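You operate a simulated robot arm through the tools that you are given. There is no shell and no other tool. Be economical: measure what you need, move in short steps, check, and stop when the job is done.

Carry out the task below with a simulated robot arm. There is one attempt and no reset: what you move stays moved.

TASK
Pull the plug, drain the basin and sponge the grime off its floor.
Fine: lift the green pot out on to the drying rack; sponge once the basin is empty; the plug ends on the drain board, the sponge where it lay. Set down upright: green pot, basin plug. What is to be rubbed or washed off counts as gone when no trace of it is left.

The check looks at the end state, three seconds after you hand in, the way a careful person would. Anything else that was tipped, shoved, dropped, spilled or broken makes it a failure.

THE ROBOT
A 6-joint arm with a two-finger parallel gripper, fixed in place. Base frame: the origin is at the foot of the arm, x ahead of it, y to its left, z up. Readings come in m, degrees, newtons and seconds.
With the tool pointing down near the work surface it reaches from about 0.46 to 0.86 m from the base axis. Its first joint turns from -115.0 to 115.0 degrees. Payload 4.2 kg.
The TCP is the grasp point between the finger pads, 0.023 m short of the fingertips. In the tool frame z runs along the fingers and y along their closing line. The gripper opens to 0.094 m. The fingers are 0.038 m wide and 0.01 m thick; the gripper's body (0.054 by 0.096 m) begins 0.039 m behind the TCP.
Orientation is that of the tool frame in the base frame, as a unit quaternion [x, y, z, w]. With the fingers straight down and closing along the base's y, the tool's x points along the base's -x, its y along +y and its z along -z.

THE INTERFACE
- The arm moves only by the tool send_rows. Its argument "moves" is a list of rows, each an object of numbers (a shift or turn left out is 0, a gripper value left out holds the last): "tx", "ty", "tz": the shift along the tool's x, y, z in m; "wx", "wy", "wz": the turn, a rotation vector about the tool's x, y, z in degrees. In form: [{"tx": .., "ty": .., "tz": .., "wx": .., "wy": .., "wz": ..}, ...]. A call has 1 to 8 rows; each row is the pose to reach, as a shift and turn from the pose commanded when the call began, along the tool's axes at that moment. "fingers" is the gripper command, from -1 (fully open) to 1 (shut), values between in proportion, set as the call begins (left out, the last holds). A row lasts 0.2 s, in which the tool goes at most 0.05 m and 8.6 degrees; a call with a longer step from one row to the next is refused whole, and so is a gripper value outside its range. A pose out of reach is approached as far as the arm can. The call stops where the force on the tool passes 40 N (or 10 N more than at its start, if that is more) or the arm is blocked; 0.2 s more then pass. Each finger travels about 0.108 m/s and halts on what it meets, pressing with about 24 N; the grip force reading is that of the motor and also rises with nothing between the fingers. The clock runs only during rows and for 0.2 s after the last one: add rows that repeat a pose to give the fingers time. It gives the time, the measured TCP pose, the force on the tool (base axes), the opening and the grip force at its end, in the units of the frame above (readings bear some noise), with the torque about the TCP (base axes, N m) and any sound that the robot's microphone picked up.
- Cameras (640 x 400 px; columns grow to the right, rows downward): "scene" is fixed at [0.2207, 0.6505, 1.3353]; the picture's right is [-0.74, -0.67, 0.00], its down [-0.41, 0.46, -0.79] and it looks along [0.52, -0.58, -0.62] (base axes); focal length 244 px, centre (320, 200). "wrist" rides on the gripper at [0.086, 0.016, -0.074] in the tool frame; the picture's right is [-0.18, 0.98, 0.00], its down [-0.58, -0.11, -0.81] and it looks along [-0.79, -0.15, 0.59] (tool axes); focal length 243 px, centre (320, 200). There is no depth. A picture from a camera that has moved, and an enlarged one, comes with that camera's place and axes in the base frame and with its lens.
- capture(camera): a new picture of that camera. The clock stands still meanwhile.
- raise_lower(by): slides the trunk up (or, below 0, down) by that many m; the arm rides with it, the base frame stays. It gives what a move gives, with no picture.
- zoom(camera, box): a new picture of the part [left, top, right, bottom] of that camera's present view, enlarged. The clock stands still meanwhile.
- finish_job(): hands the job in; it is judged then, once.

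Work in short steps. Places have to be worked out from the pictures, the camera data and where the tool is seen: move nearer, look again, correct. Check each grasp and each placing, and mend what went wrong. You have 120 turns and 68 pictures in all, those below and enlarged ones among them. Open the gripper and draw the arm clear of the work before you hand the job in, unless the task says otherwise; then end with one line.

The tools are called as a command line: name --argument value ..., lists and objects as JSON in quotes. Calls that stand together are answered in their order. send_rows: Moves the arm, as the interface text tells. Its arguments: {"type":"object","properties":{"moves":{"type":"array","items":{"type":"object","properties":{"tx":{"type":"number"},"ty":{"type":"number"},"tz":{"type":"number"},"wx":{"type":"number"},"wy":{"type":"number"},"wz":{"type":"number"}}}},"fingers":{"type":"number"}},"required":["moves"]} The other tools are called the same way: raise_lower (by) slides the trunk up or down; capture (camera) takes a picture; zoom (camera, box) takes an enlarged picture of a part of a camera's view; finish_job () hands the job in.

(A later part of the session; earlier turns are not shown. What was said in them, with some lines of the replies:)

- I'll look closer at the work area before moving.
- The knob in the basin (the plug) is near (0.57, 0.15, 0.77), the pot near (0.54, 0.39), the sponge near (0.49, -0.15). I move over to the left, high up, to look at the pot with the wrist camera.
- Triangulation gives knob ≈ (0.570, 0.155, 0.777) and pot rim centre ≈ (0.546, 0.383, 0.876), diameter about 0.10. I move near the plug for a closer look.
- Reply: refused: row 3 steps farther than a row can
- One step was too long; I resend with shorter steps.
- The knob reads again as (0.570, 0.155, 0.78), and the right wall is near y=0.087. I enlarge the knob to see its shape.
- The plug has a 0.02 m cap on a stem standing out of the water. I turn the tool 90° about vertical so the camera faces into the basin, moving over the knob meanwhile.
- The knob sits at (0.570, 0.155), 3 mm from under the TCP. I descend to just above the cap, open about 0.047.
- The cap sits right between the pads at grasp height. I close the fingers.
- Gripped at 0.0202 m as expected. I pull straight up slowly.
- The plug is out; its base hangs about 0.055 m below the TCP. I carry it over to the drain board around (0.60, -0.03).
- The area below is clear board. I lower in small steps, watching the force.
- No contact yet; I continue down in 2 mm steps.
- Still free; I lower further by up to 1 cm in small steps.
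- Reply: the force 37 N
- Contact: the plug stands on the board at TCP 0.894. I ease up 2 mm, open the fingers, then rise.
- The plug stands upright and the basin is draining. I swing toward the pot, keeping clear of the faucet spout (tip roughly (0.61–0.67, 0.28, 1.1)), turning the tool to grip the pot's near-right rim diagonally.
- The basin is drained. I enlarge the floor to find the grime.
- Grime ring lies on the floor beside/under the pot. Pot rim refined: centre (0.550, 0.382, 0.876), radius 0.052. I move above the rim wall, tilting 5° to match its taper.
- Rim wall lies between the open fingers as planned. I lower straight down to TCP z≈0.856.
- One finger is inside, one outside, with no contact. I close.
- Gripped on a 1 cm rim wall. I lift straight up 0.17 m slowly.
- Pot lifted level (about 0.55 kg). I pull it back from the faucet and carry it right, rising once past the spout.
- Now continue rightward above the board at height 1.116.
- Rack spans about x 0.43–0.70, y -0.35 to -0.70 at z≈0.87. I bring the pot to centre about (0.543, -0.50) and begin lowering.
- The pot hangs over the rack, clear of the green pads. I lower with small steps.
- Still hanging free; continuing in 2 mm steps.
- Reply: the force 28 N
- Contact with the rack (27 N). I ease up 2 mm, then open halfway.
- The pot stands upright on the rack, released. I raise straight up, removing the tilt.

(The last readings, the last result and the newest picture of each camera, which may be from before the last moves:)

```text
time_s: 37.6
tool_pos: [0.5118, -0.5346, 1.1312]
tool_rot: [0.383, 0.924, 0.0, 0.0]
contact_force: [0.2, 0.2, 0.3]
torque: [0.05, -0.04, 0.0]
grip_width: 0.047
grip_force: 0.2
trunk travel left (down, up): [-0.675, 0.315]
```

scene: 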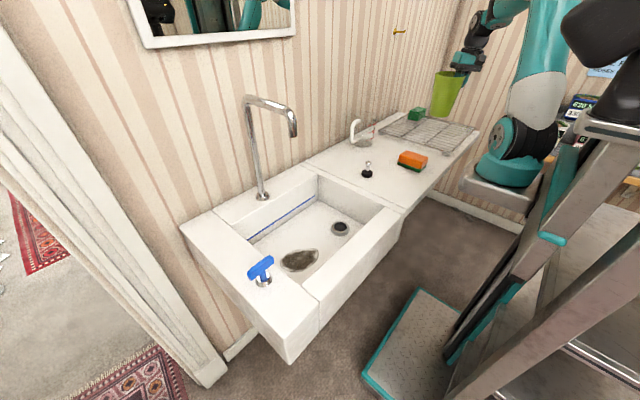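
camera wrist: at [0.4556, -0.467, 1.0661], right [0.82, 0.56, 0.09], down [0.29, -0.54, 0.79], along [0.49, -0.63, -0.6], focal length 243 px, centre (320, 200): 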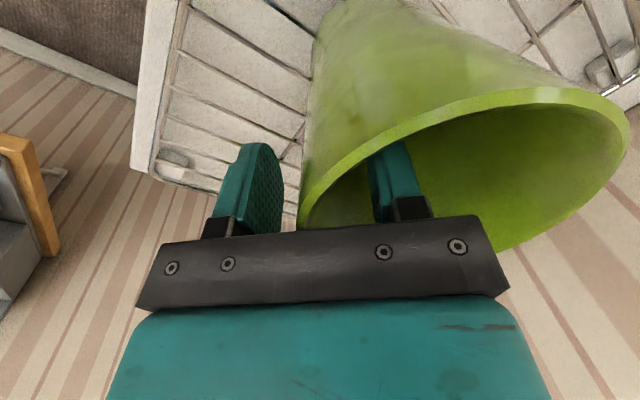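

Next I go over the sponge area with the tool turned back to closing along y, to view it.

send_rows --moves '[{"tx": 0.034, "ty": 0.0199, "tz": 0.0, "wz": -5.6}, {"tx": 0.068, "ty": 0.0398, "tz": 0.0, "wz": -11.2}, {"tx": 0.102, "ty": 0.0597, "tz": 0.01, "wz": -16.9}, {"tx": 0.136, "ty": 0.0796, "tz": 0.02, "wz": -22.5}, {"tx": 0.17, "ty": 0.0994, "tz": 0.035, "wz": -28.1}, {"tx": 0.204, "ty": 0.119, "tz": 0.05, "wz": -33.7}, {"tx": 0.238, "ty": 0.139, "tz": 0.065, "wz": -39.4}, {"tx": 0.272, "ty": 0.159, "tz": 0.08, "wz": -45.0}]' --fingers -1

capture --camera "wrist"

zoom --camera "scene" --box '[380, 130, 450, 190]'

```text
time_s: 39.4
tool_pos: [0.4311, -0.2316, 1.0515]
tool_rot: [-0.001, 1.0, 0.0, 0.001]
contact_force: [-0.3, -0.2, 0.2]
torque: [0.03, 0.01, -0.04]
grip_width: 0.0942
grip_force: 0.0
trunk travel left (down, up): [-0.675, 0.315]
```

```text
28 pictures are left
camera wrist: at [0.3443, -0.214, 1.1259], right [0.18, 0.98, 0.0], down [0.58, -0.11, 0.81], along [0.79, -0.15, -0.59], focal length 243 px, centre (320, 200)
```

wrist: 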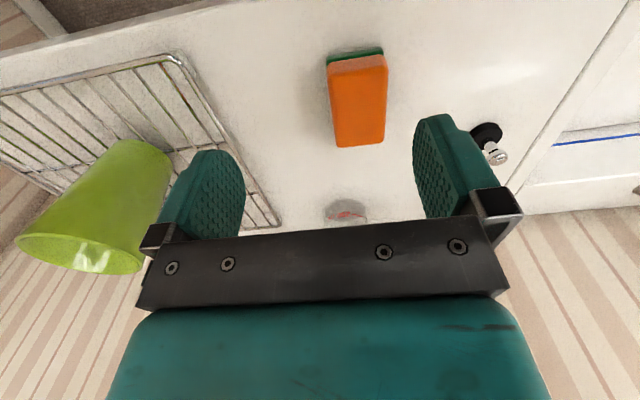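

```text
6.67 times, centred on (415, 160) of scene
camera zoom: at [0.2207, 0.6505, 1.3353], right [-0.74, -0.67, 0.0], down [-0.41, 0.46, -0.79], along [0.52, -0.58, -0.62], focal length 1627 px, centre (-313, 467)
```

zoom: 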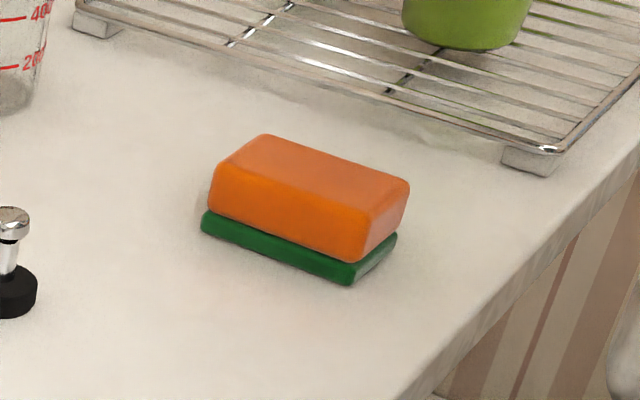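

Sponge: centre ≈ (0.511, -0.203), 0.095 × 0.06, top ≈ 0.89, aligned with x. I position above it, descending part way.

send_rows --moves '[{"tx": -0.04, "ty": 0.014}, {"tx": -0.08, "ty": 0.0285}, {"tx": -0.08, "ty": 0.0285, "tz": 0.04}, {"tx": -0.08, "ty": 0.0285, "tz": 0.08}, {"tx": -0.08, "ty": 0.0285, "tz": 0.11}, {"tx": -0.08, "ty": 0.0285, "tz": 0.11}]'

capture --camera "wrist"

```text
time_s: 40.8
tool_pos: [0.5109, -0.2027, 0.9437]
tool_rot: [0.0, 1.0, 0.001, 0.0]
contact_force: [-0.3, -0.2, 0.6]
torque: [-0.03, -0.01, 0.0]
grip_width: 0.094
grip_force: 0.0
trunk travel left (down, up): [-0.675, 0.315]
```

```text
26 pictures are left
camera wrist: at [0.4247, -0.186, 1.0179], right [0.18, 0.98, 0.0], down [0.58, -0.11, 0.81], along [0.79, -0.15, -0.59], focal length 243 px, centre (320, 200)
```

wrist: 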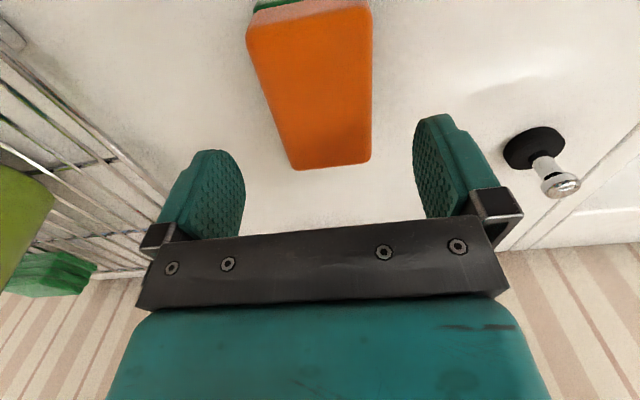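

The sponge is centred between the fingers. I lower to TCP z≈0.876.

send_rows --moves '[{"tz": 0.03, "ty": 0.001}, {"tz": 0.055, "ty": 0.001}, {"tz": 0.068, "ty": 0.001}, {"tz": 0.068, "ty": 0.001}]'

send_rows --moves '[{}, {}, {}, {}]' --fingers 1

zoom --camera "scene" --box '[370, 110, 460, 190]'

```text
time_s: 41.8
tool_pos: [0.5107, -0.201, 0.8744]
tool_rot: [-0.001, 1.0, 0.0, 0.0]
contact_force: [0.1, -0.2, 0.9]
torque: [-0.02, 0.01, 0.01]
grip_width: 0.0938
grip_force: 0.2
trunk travel left (down, up): [-0.675, 0.315]
```

```text
time_s: 42.8
tool_pos: [0.5104, -0.2026, 0.8738]
tool_rot: [0.0, 1.0, 0.0, 0.0]
contact_force: [0.2, 0.4, 0.1]
torque: [0.01, -0.01, 0.02]
grip_width: 0.0598
grip_force: 23.9
trunk travel left (down, up): [-0.675, 0.315]
```

```text
5.00 times, centred on (415, 150) of scene
camera zoom: at [0.2207, 0.6505, 1.3353], right [-0.74, -0.67, 0.0], down [-0.41, 0.46, -0.79], along [0.52, -0.58, -0.62], focal length 1220 px, centre (-155, 450)
```

zoom: 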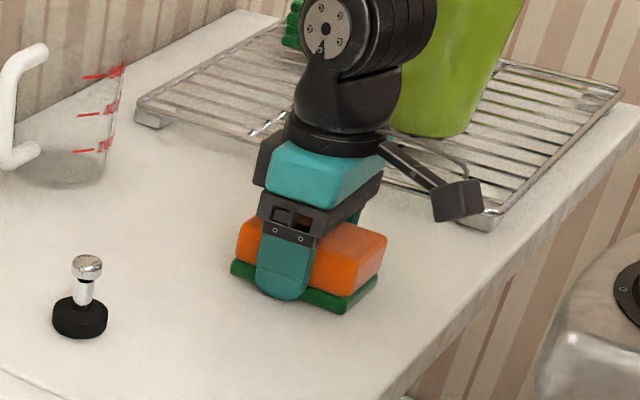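

Sponge gripped (TCP for returning: 0.5105, -0.202, 0.874). I lift and carry it toward the basin.

send_rows --moves '[{"tz": -0.03}, {"tz": -0.07}, {"tz": -0.11}, {"tz": -0.13, "ty": 0.04}, {"tz": -0.13, "ty": 0.085}, {"tz": -0.13, "ty": 0.13}, {"tz": -0.13, "ty": 0.175}, {"tz": -0.13, "ty": 0.22}]'

send_rows --moves '[{"ty": 0.045}, {"ty": 0.09}, {"ty": 0.135}, {"ty": 0.18}, {"ty": 0.225}, {"ty": 0.27}, {"ty": 0.3}]'

capture --camera "wrist"

capture --camera "scene"

```text
time_s: 44.6
tool_pos: [0.511, 0.0204, 1.0035]
tool_rot: [0.0, 1.0, 0.0, 0.0]
contact_force: [-0.7, 0.1, -0.7]
torque: [0.02, 0.03, -0.03]
grip_width: 0.0593
grip_force: 23.9
trunk travel left (down, up): [-0.675, 0.315]
```

```text
time_s: 46.2
tool_pos: [0.5074, 0.3195, 1.0036]
tool_rot: [0.0, 1.0, 0.0, 0.0]
contact_force: [0.8, -0.5, -1.1]
torque: [0.04, 0.02, 0.0]
grip_width: 0.0597
grip_force: 24.1
trunk travel left (down, up): [-0.675, 0.315]
```

```text
24 pictures are left
camera wrist: at [0.4212, 0.3363, 1.0778], right [0.18, 0.98, 0.0], down [0.58, -0.11, 0.81], along [0.79, -0.15, -0.59], focal length 243 px, centre (320, 200)
```

wrist: 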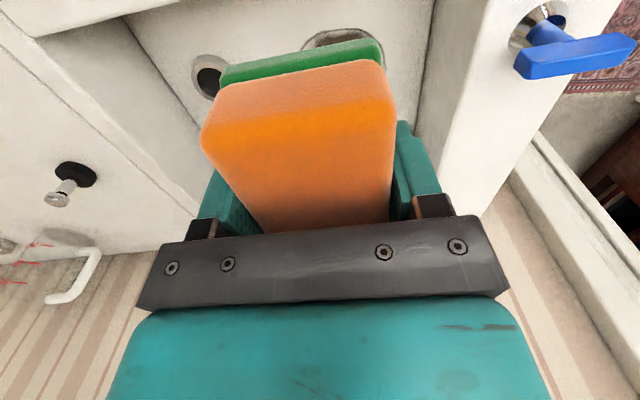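

```text
23 pictures are left
```

scene: 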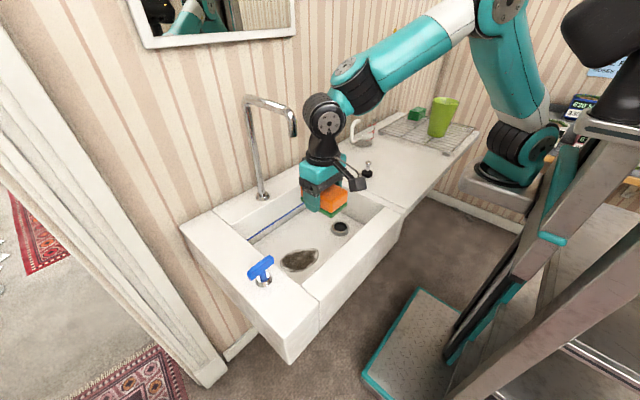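

The spout bend is about (0.68, 0.25, 1.1+), clear of the planned wipe. I move over the grime (centre ≈ 0.585, 0.335) and descend into the basin to z 0.79.

send_rows --moves '[{"tx": -0.039, "ty": 0.008}, {"tx": -0.0776, "ty": 0.0155}, {"tx": -0.0776, "ty": 0.0155, "tz": 0.045}, {"tx": -0.0776, "ty": 0.0155, "tz": 0.09}, {"tx": -0.0776, "ty": 0.0155, "tz": 0.135}, {"tx": -0.0776, "ty": 0.0155, "tz": 0.175}, {"tx": -0.0776, "ty": 0.0155, "tz": 0.21}, {"tx": -0.0776, "ty": 0.0155, "tz": 0.21}]'

zoom --camera "scene" --box '[240, 130, 400, 290]'

```text
time_s: 48.0
tool_pos: [0.5859, 0.3339, 0.7935]
tool_rot: [0.0, 1.0, 0.0, 0.0]
contact_force: [-0.7, -0.3, -0.5]
torque: [-0.01, 0.01, -0.02]
grip_width: 0.0596
grip_force: 24.0
trunk travel left (down, up): [-0.675, 0.315]
```

```text
2.50 times, centred on (320, 210) of scene
camera zoom: at [0.2207, 0.6505, 1.3353], right [-0.74, -0.67, 0.0], down [-0.41, 0.46, -0.79], along [0.52, -0.58, -0.62], focal length 610 px, centre (320, 175)
```

zoom: 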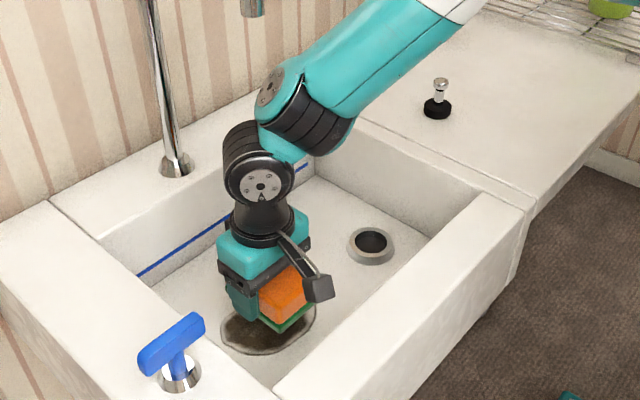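

All clear. I lower in small steps to find the floor.

send_rows --moves '[{"tz": 0.01}, {"tz": 0.02}, {"tz": 0.026}, {"tz": 0.03}, {"tz": 0.034}, {"tz": 0.034}]'

```text
time_s: 49.4
tool_pos: [0.5875, 0.3352, 0.7586]
tool_rot: [0.0, 1.0, 0.0, 0.0]
contact_force: [-0.2, -0.2, -0.3]
torque: [0.01, -0.02, -0.01]
grip_width: 0.0596
grip_force: 24.6
trunk travel left (down, up): [-0.675, 0.315]
```

send_rows --moves '[{"tz": 0.002}, {"tz": 0.004}, {"tz": 0.006}, {"tz": 0.008}, {"tz": 0.01}, {"tz": 0.012}, {"tz": 0.012}]'

```text
time_s: 50.7
tool_pos: [0.5874, 0.3359, 0.7523]
tool_rot: [0.001, 1.0, 0.002, 0.002]
contact_force: [-1.8, -5.1, 17.7]
torque: [-0.33, 0.21, -0.09]
grip_width: 0.0595
grip_force: 24.1
trunk travel left (down, up): [-0.675, 0.315]
stopped in row 6: the force on the tool passed its limit at 42 N (the readings are from after the stop); the commanded pose is now the measured one
```

Floor contact at TCP z≈0.752 with 18 N. I start wiping along y.

send_rows --moves '[{"ty": 0.015}, {"ty": 0.03}, {"ty": 0.05}, {"ty": 0.03}, {"ty": 0.01}, {"ty": -0.01}, {"ty": -0.03}, {"ty": -0.05}]'

send_rows --moves '[{"ty": -0.02}, {"ty": 0.01}, {"ty": 0.03}, {"ty": 0.05}, {"ty": 0.07}, {"ty": 0.1}, {"ty": 0.07}, {"ty": 0.05}]'

zoom --camera "scene" --box '[240, 200, 360, 290]'

```text
time_s: 52.3
tool_pos: [0.5897, 0.3069, 0.7531]
tool_rot: [0.002, 1.0, 0.005, 0.003]
contact_force: [0.2, -3.4, 8.5]
torque: [-0.36, 0.39, 0.04]
grip_width: 0.0596
grip_force: 23.9
trunk travel left (down, up): [-0.675, 0.315]
stopped in row 8: the force on the tool passed its limit at 46 N (the readings are from after the stop); the commanded pose is now the measured one
```

```text
time_s: 54.1
tool_pos: [0.5882, 0.3599, 0.7532]
tool_rot: [0.0, 1.0, 0.005, 0.003]
contact_force: [-0.9, 5.6, 9.0]
torque: [-0.21, 0.46, -0.23]
grip_width: 0.0597
grip_force: 23.3
trunk travel left (down, up): [-0.675, 0.315]
```

```text
4.44 times, centred on (300, 245) of scene
camera zoom: at [0.2207, 0.6505, 1.3353], right [-0.74, -0.67, 0.0], down [-0.41, 0.46, -0.79], along [0.52, -0.58, -0.62], focal length 1085 px, centre (409, 0)
```

zoom: 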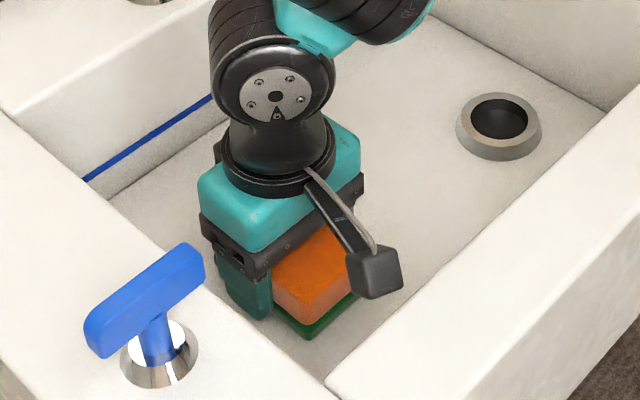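

Not much grime is visible any more. I lift and shift aside to inspect.

send_rows --moves '[{"tz": -0.02}, {"tz": -0.05, "ty": -0.02}, {"tz": -0.06, "ty": -0.06}, {"tz": -0.07, "ty": -0.1}, {"tz": -0.08, "ty": -0.14}, {"tz": -0.08, "ty": -0.16}]'

zoom --camera "scene" --box '[250, 205, 350, 290]'

```text
time_s: 55.5
tool_pos: [0.5885, 0.1969, 0.8302]
tool_rot: [0.0, 1.0, 0.005, 0.003]
contact_force: [-0.8, 1.4, -0.1]
torque: [0.03, -0.02, 0.02]
grip_width: 0.0594
grip_force: 24.0
trunk travel left (down, up): [-0.675, 0.315]
```

```text
4.71 times, centred on (300, 248) of scene
camera zoom: at [0.2207, 0.6505, 1.3353], right [-0.74, -0.67, 0.0], down [-0.41, 0.46, -0.79], along [0.52, -0.58, -0.62], focal length 1148 px, centre (414, -24)
```

zoom: 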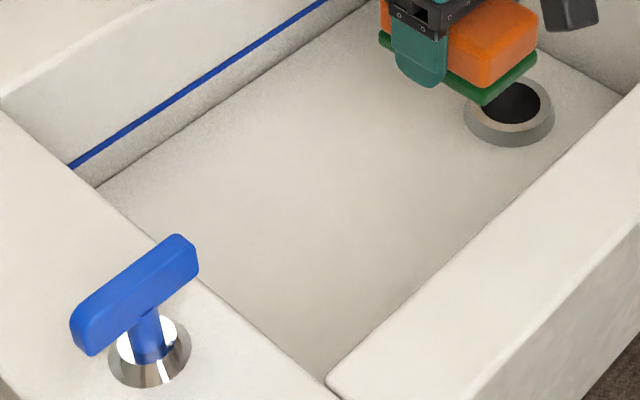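

The floor looks clean. I magnify once more where the grime was, to check for faint traces, and look with the wrist camera.

zoom --camera "scene" --box '[275, 238, 330, 280]'

send_rows --moves '[{"tz": -0.04}, {"tz": -0.08}, {"tz": -0.12, "tx": 0.02}, {"tz": -0.16, "tx": 0.04, "ty": 0.01}, {"tz": -0.19, "tx": 0.06, "ty": 0.03}, {"tz": -0.2, "tx": 0.08, "ty": 0.06}, {"tz": -0.2, "tx": 0.1, "ty": 0.1}]'

capture --camera "wrist"

```text
9.52 times, centred on (302, 259) of scene
camera zoom: at [0.2207, 0.6505, 1.3353], right [-0.74, -0.67, 0.0], down [-0.41, 0.46, -0.79], along [0.52, -0.58, -0.62], focal length 2324 px, centre (487, -362)
```

zoom: 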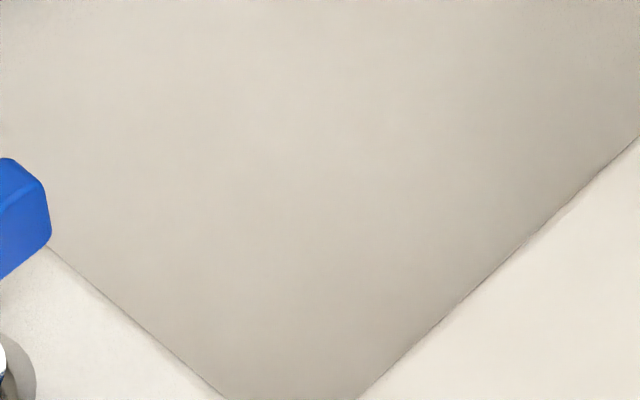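

```text
time_s: 57.1
tool_pos: [0.4886, 0.2965, 1.0345]
tool_rot: [0.001, 1.0, 0.005, 0.003]
contact_force: [0.3, -0.7, -0.7]
torque: [0.02, 0.0, -0.04]
grip_width: 0.0597
grip_force: 23.4
trunk travel left (down, up): [-0.675, 0.315]
```

```text
18 pictures are left
camera wrist: at [0.4015, 0.3139, 1.1088], right [0.19, 0.98, 0.01], down [0.58, -0.12, 0.81], along [0.8, -0.14, -0.59], focal length 243 px, centre (320, 200)
```

wrist: 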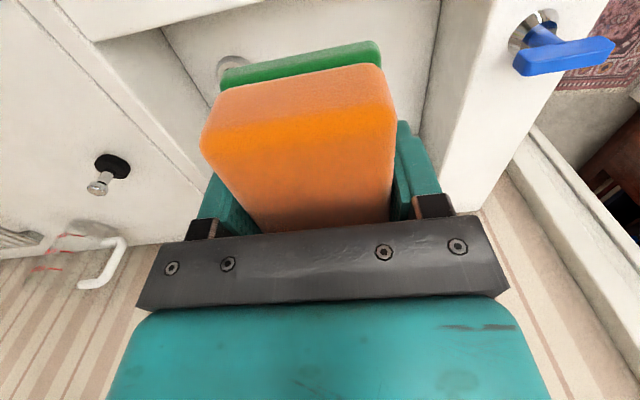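

Clean. Now I carry the sponge back to where it lay, correcting the small tilt.

send_rows --moves '[{"ty": -0.045, "wx": 0.57, "wy": 0.34}, {"ty": -0.09, "wx": 0.57, "wy": 0.34}, {"ty": -0.135, "wx": 0.57, "wy": 0.34}, {"ty": -0.18, "wx": 0.57, "wy": 0.34}, {"ty": -0.225, "wx": 0.57, "wy": 0.34}, {"ty": -0.27, "wx": 0.57, "wy": 0.34}, {"ty": -0.315, "wx": 0.57, "wy": 0.34}, {"ty": -0.36, "wx": 0.57, "wy": 0.34}]'

send_rows --moves '[{"ty": -0.045, "tx": -0.007}, {"ty": -0.09, "tx": -0.014}, {"ty": -0.13, "tx": -0.02}, {"ty": -0.136, "tx": -0.021, "tz": 0.02}, {"ty": -0.136, "tx": -0.021, "tz": 0.02}]'

```text
time_s: 58.9
tool_pos: [0.488, -0.0646, 1.028]
tool_rot: [-0.001, 1.0, -0.002, 0.0]
contact_force: [1.1, 0.3, -0.9]
torque: [-0.04, 0.01, 0.0]
grip_width: 0.0596
grip_force: 24.4
trunk travel left (down, up): [-0.675, 0.315]
```

```text
time_s: 60.1
tool_pos: [0.5073, -0.2005, 1.0089]
tool_rot: [0.0, 1.0, -0.002, 0.001]
contact_force: [0.0, 0.2, -1.1]
torque: [0.0, -0.03, 0.0]
grip_width: 0.0594
grip_force: 24.3
trunk travel left (down, up): [-0.675, 0.315]
```

I correct by 3 mm in x and lower to just above the board.

send_rows --moves '[{"tx": -0.0032, "ty": -0.0012, "tz": 0.04, "wx": -0.2}, {"tx": -0.0032, "ty": -0.0012, "tz": 0.08, "wx": -0.2}, {"tx": -0.0032, "ty": -0.0012, "tz": 0.11, "wx": -0.2}, {"tx": -0.0032, "ty": -0.0012, "tz": 0.125, "wx": -0.2}, {"tx": -0.0032, "ty": -0.0012, "tz": 0.129, "wx": -0.2}, {"tx": -0.0032, "ty": -0.0012, "tz": 0.129, "wx": -0.2}]'

zoom --camera "scene" --box '[370, 110, 460, 190]'

```text
time_s: 61.5
tool_pos: [0.5102, -0.2022, 0.8797]
tool_rot: [0.0, 1.0, 0.001, 0.0]
contact_force: [-0.4, -0.2, -0.7]
torque: [0.01, 0.0, -0.01]
grip_width: 0.0595
grip_force: 23.8
trunk travel left (down, up): [-0.675, 0.315]
```

```text
5.00 times, centred on (415, 150) of scene
camera zoom: at [0.2207, 0.6505, 1.3353], right [-0.74, -0.67, 0.0], down [-0.41, 0.46, -0.79], along [0.52, -0.58, -0.62], focal length 1220 px, centre (-155, 450)
```

zoom: 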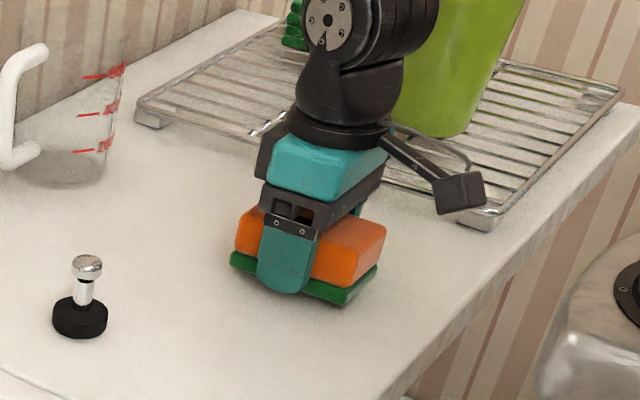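

It matches the earlier view. I lower the last millimetres to contact.

send_rows --moves '[{"tz": 0.002}, {"tz": 0.004}, {"tz": 0.005}, {"tz": 0.006}, {"tz": 0.006}]'

```text
time_s: 62.7
tool_pos: [0.5106, -0.2011, 0.8742]
tool_rot: [-0.001, 1.0, 0.001, 0.0]
contact_force: [-1.2, 0.0, -1.2]
torque: [0.0, 0.0, -0.02]
grip_width: 0.0595
grip_force: 23.9
trunk travel left (down, up): [-0.675, 0.315]
```

At the original grasp height; a touch more until contact shows.

send_rows --moves '[{"tz": 0.001}, {"tz": 0.002}, {"tz": 0.002}]'

```text
time_s: 63.5
tool_pos: [0.5118, -0.2017, 0.873]
tool_rot: [0.0, 1.0, 0.001, 0.001]
contact_force: [-3.6, 2.1, 21.5]
torque: [-0.06, -0.81, 0.08]
grip_width: 0.0596
grip_force: 23.9
trunk travel left (down, up): [-0.675, 0.315]
```

Contact with the board. I ease off 1 mm, open fully, and rise.

send_rows --moves '[{"tz": -0.001}, {"tz": -0.001}]'

send_rows --moves '[{}, {}, {}, {"tz": -0.03}, {"tz": -0.07}, {"tz": -0.11}, {"tz": -0.15}]' --fingers -1

send_rows --moves '[{"tx": 0.04}, {"tx": 0.07, "tz": -0.02}, {"tx": 0.08, "tz": -0.05, "ty": 0.03}, {"tx": 0.08, "tz": -0.07, "ty": 0.075}, {"tx": 0.08, "tz": -0.07, "ty": 0.12}]'

capture --camera "scene"

zoom --camera "scene" --box '[380, 130, 450, 190]'

```text
time_s: 64.1
tool_pos: [0.5117, -0.2019, 0.8721]
tool_rot: [0.0, 1.0, 0.001, 0.001]
contact_force: [-1.4, -0.1, 10.0]
torque: [-0.08, -0.48, -0.05]
grip_width: 0.0595
grip_force: 24.0
trunk travel left (down, up): [-0.675, 0.315]
```

```text
time_s: 65.7
tool_pos: [0.5131, -0.2014, 1.0258]
tool_rot: [-0.001, 1.0, 0.002, -0.001]
contact_force: [0.6, 0.0, 0.1]
torque: [0.04, -0.06, -0.03]
grip_width: 0.0942
grip_force: 0.1
trunk travel left (down, up): [-0.675, 0.315]
```

```text
time_s: 66.9
tool_pos: [0.4304, -0.0822, 1.0951]
tool_rot: [0.001, 1.0, 0.0, -0.001]
contact_force: [0.8, -0.1, 0.3]
torque: [0.0, 0.03, -0.02]
grip_width: 0.094
grip_force: 0.0
trunk travel left (down, up): [-0.675, 0.315]
```

```text
16 pictures are left
```

scene: 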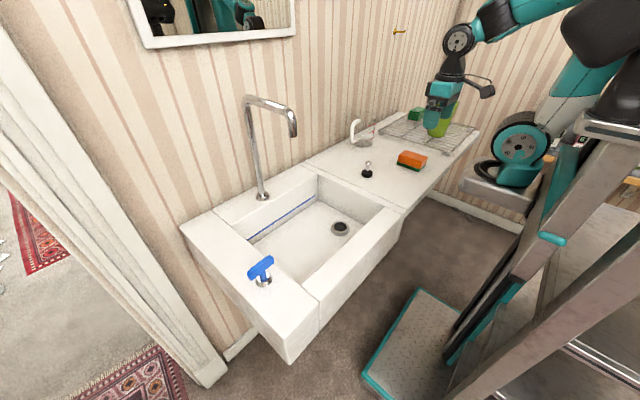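

```text
6.67 times, centred on (415, 160) of scene
camera zoom: at [0.2207, 0.6505, 1.3353], right [-0.74, -0.67, 0.0], down [-0.41, 0.46, -0.79], along [0.52, -0.58, -0.62], focal length 1627 px, centre (-313, 467)
```

zoom: 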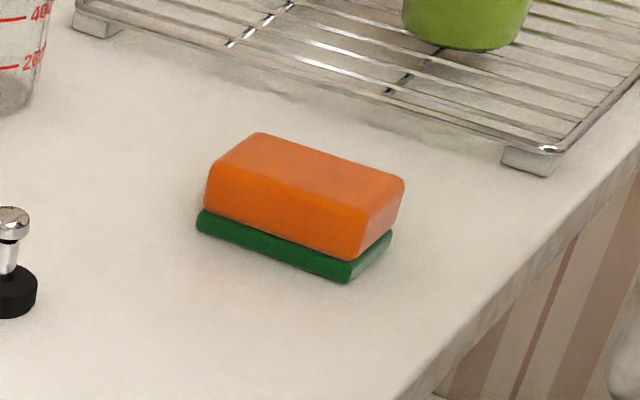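

The sponge is back within about 3 mm. I move over the basin for a final look at its whole floor.

send_rows --moves '[{"ty": 0.045}, {"ty": 0.09}, {"ty": 0.135}, {"ty": 0.18}, {"ty": 0.225}, {"ty": 0.27}, {"ty": 0.315}, {"ty": 0.34}]'

capture --camera "wrist"

```text
time_s: 68.7
tool_pos: [0.4318, 0.258, 1.0944]
tool_rot: [-0.001, 1.0, 0.001, -0.001]
contact_force: [-0.7, -0.3, 0.3]
torque: [0.02, 0.01, 0.01]
grip_width: 0.0941
grip_force: 0.0
trunk travel left (down, up): [-0.675, 0.315]
```

```text
14 pictures are left
camera wrist: at [0.3451, 0.2752, 1.1693], right [0.18, 0.98, 0.0], down [0.58, -0.11, 0.81], along [0.79, -0.15, -0.59], focal length 243 px, centre (320, 200)
```

wrist: 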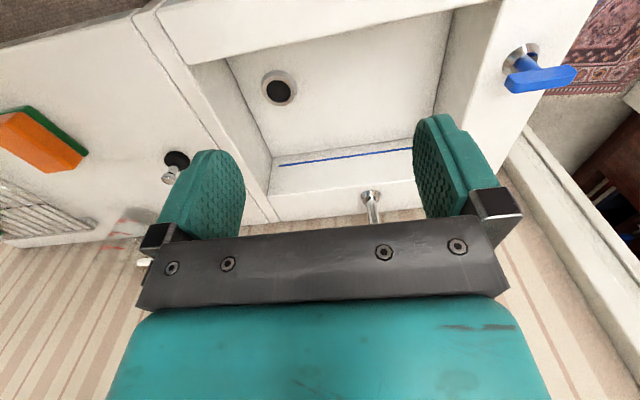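

The floor is clean throughout. I retreat the arm and take a last look at pot and plug.

send_rows --moves '[{"ty": -0.04, "tz": -0.02}, {"ty": -0.08, "tz": -0.04}, {"ty": -0.12, "tz": -0.06}, {"ty": -0.16, "tz": -0.08}]'

zoom --camera "scene" --box '[340, 80, 500, 200]'

```text
time_s: 69.7
tool_pos: [0.4338, 0.0999, 1.1746]
tool_rot: [-0.002, 1.0, 0.001, -0.001]
contact_force: [0.6, 0.0, -1.5]
torque: [-0.01, 0.04, 0.01]
grip_width: 0.094
grip_force: 0.0
trunk travel left (down, up): [-0.675, 0.315]
```

```text
3.33 times, centred on (420, 140) of scene
camera zoom: at [0.2207, 0.6505, 1.3353], right [-0.74, -0.67, 0.0], down [-0.41, 0.46, -0.79], along [0.52, -0.58, -0.62], focal length 813 px, centre (-13, 400)
```

zoom: 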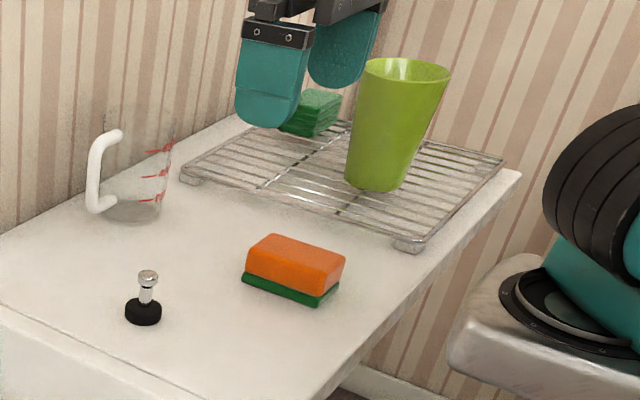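

All is in place: pot upright on the rack, plug upright on the board, sponge back, basin empty and clean. I hand in.

finish_job

```text
The job is handed in.
```

I pulled the plug, drained the basin and sponged its floor clean; the green pot is upright on the rack, the plug upright on the drain board, and the sponge within about 3 mm of where it lay.
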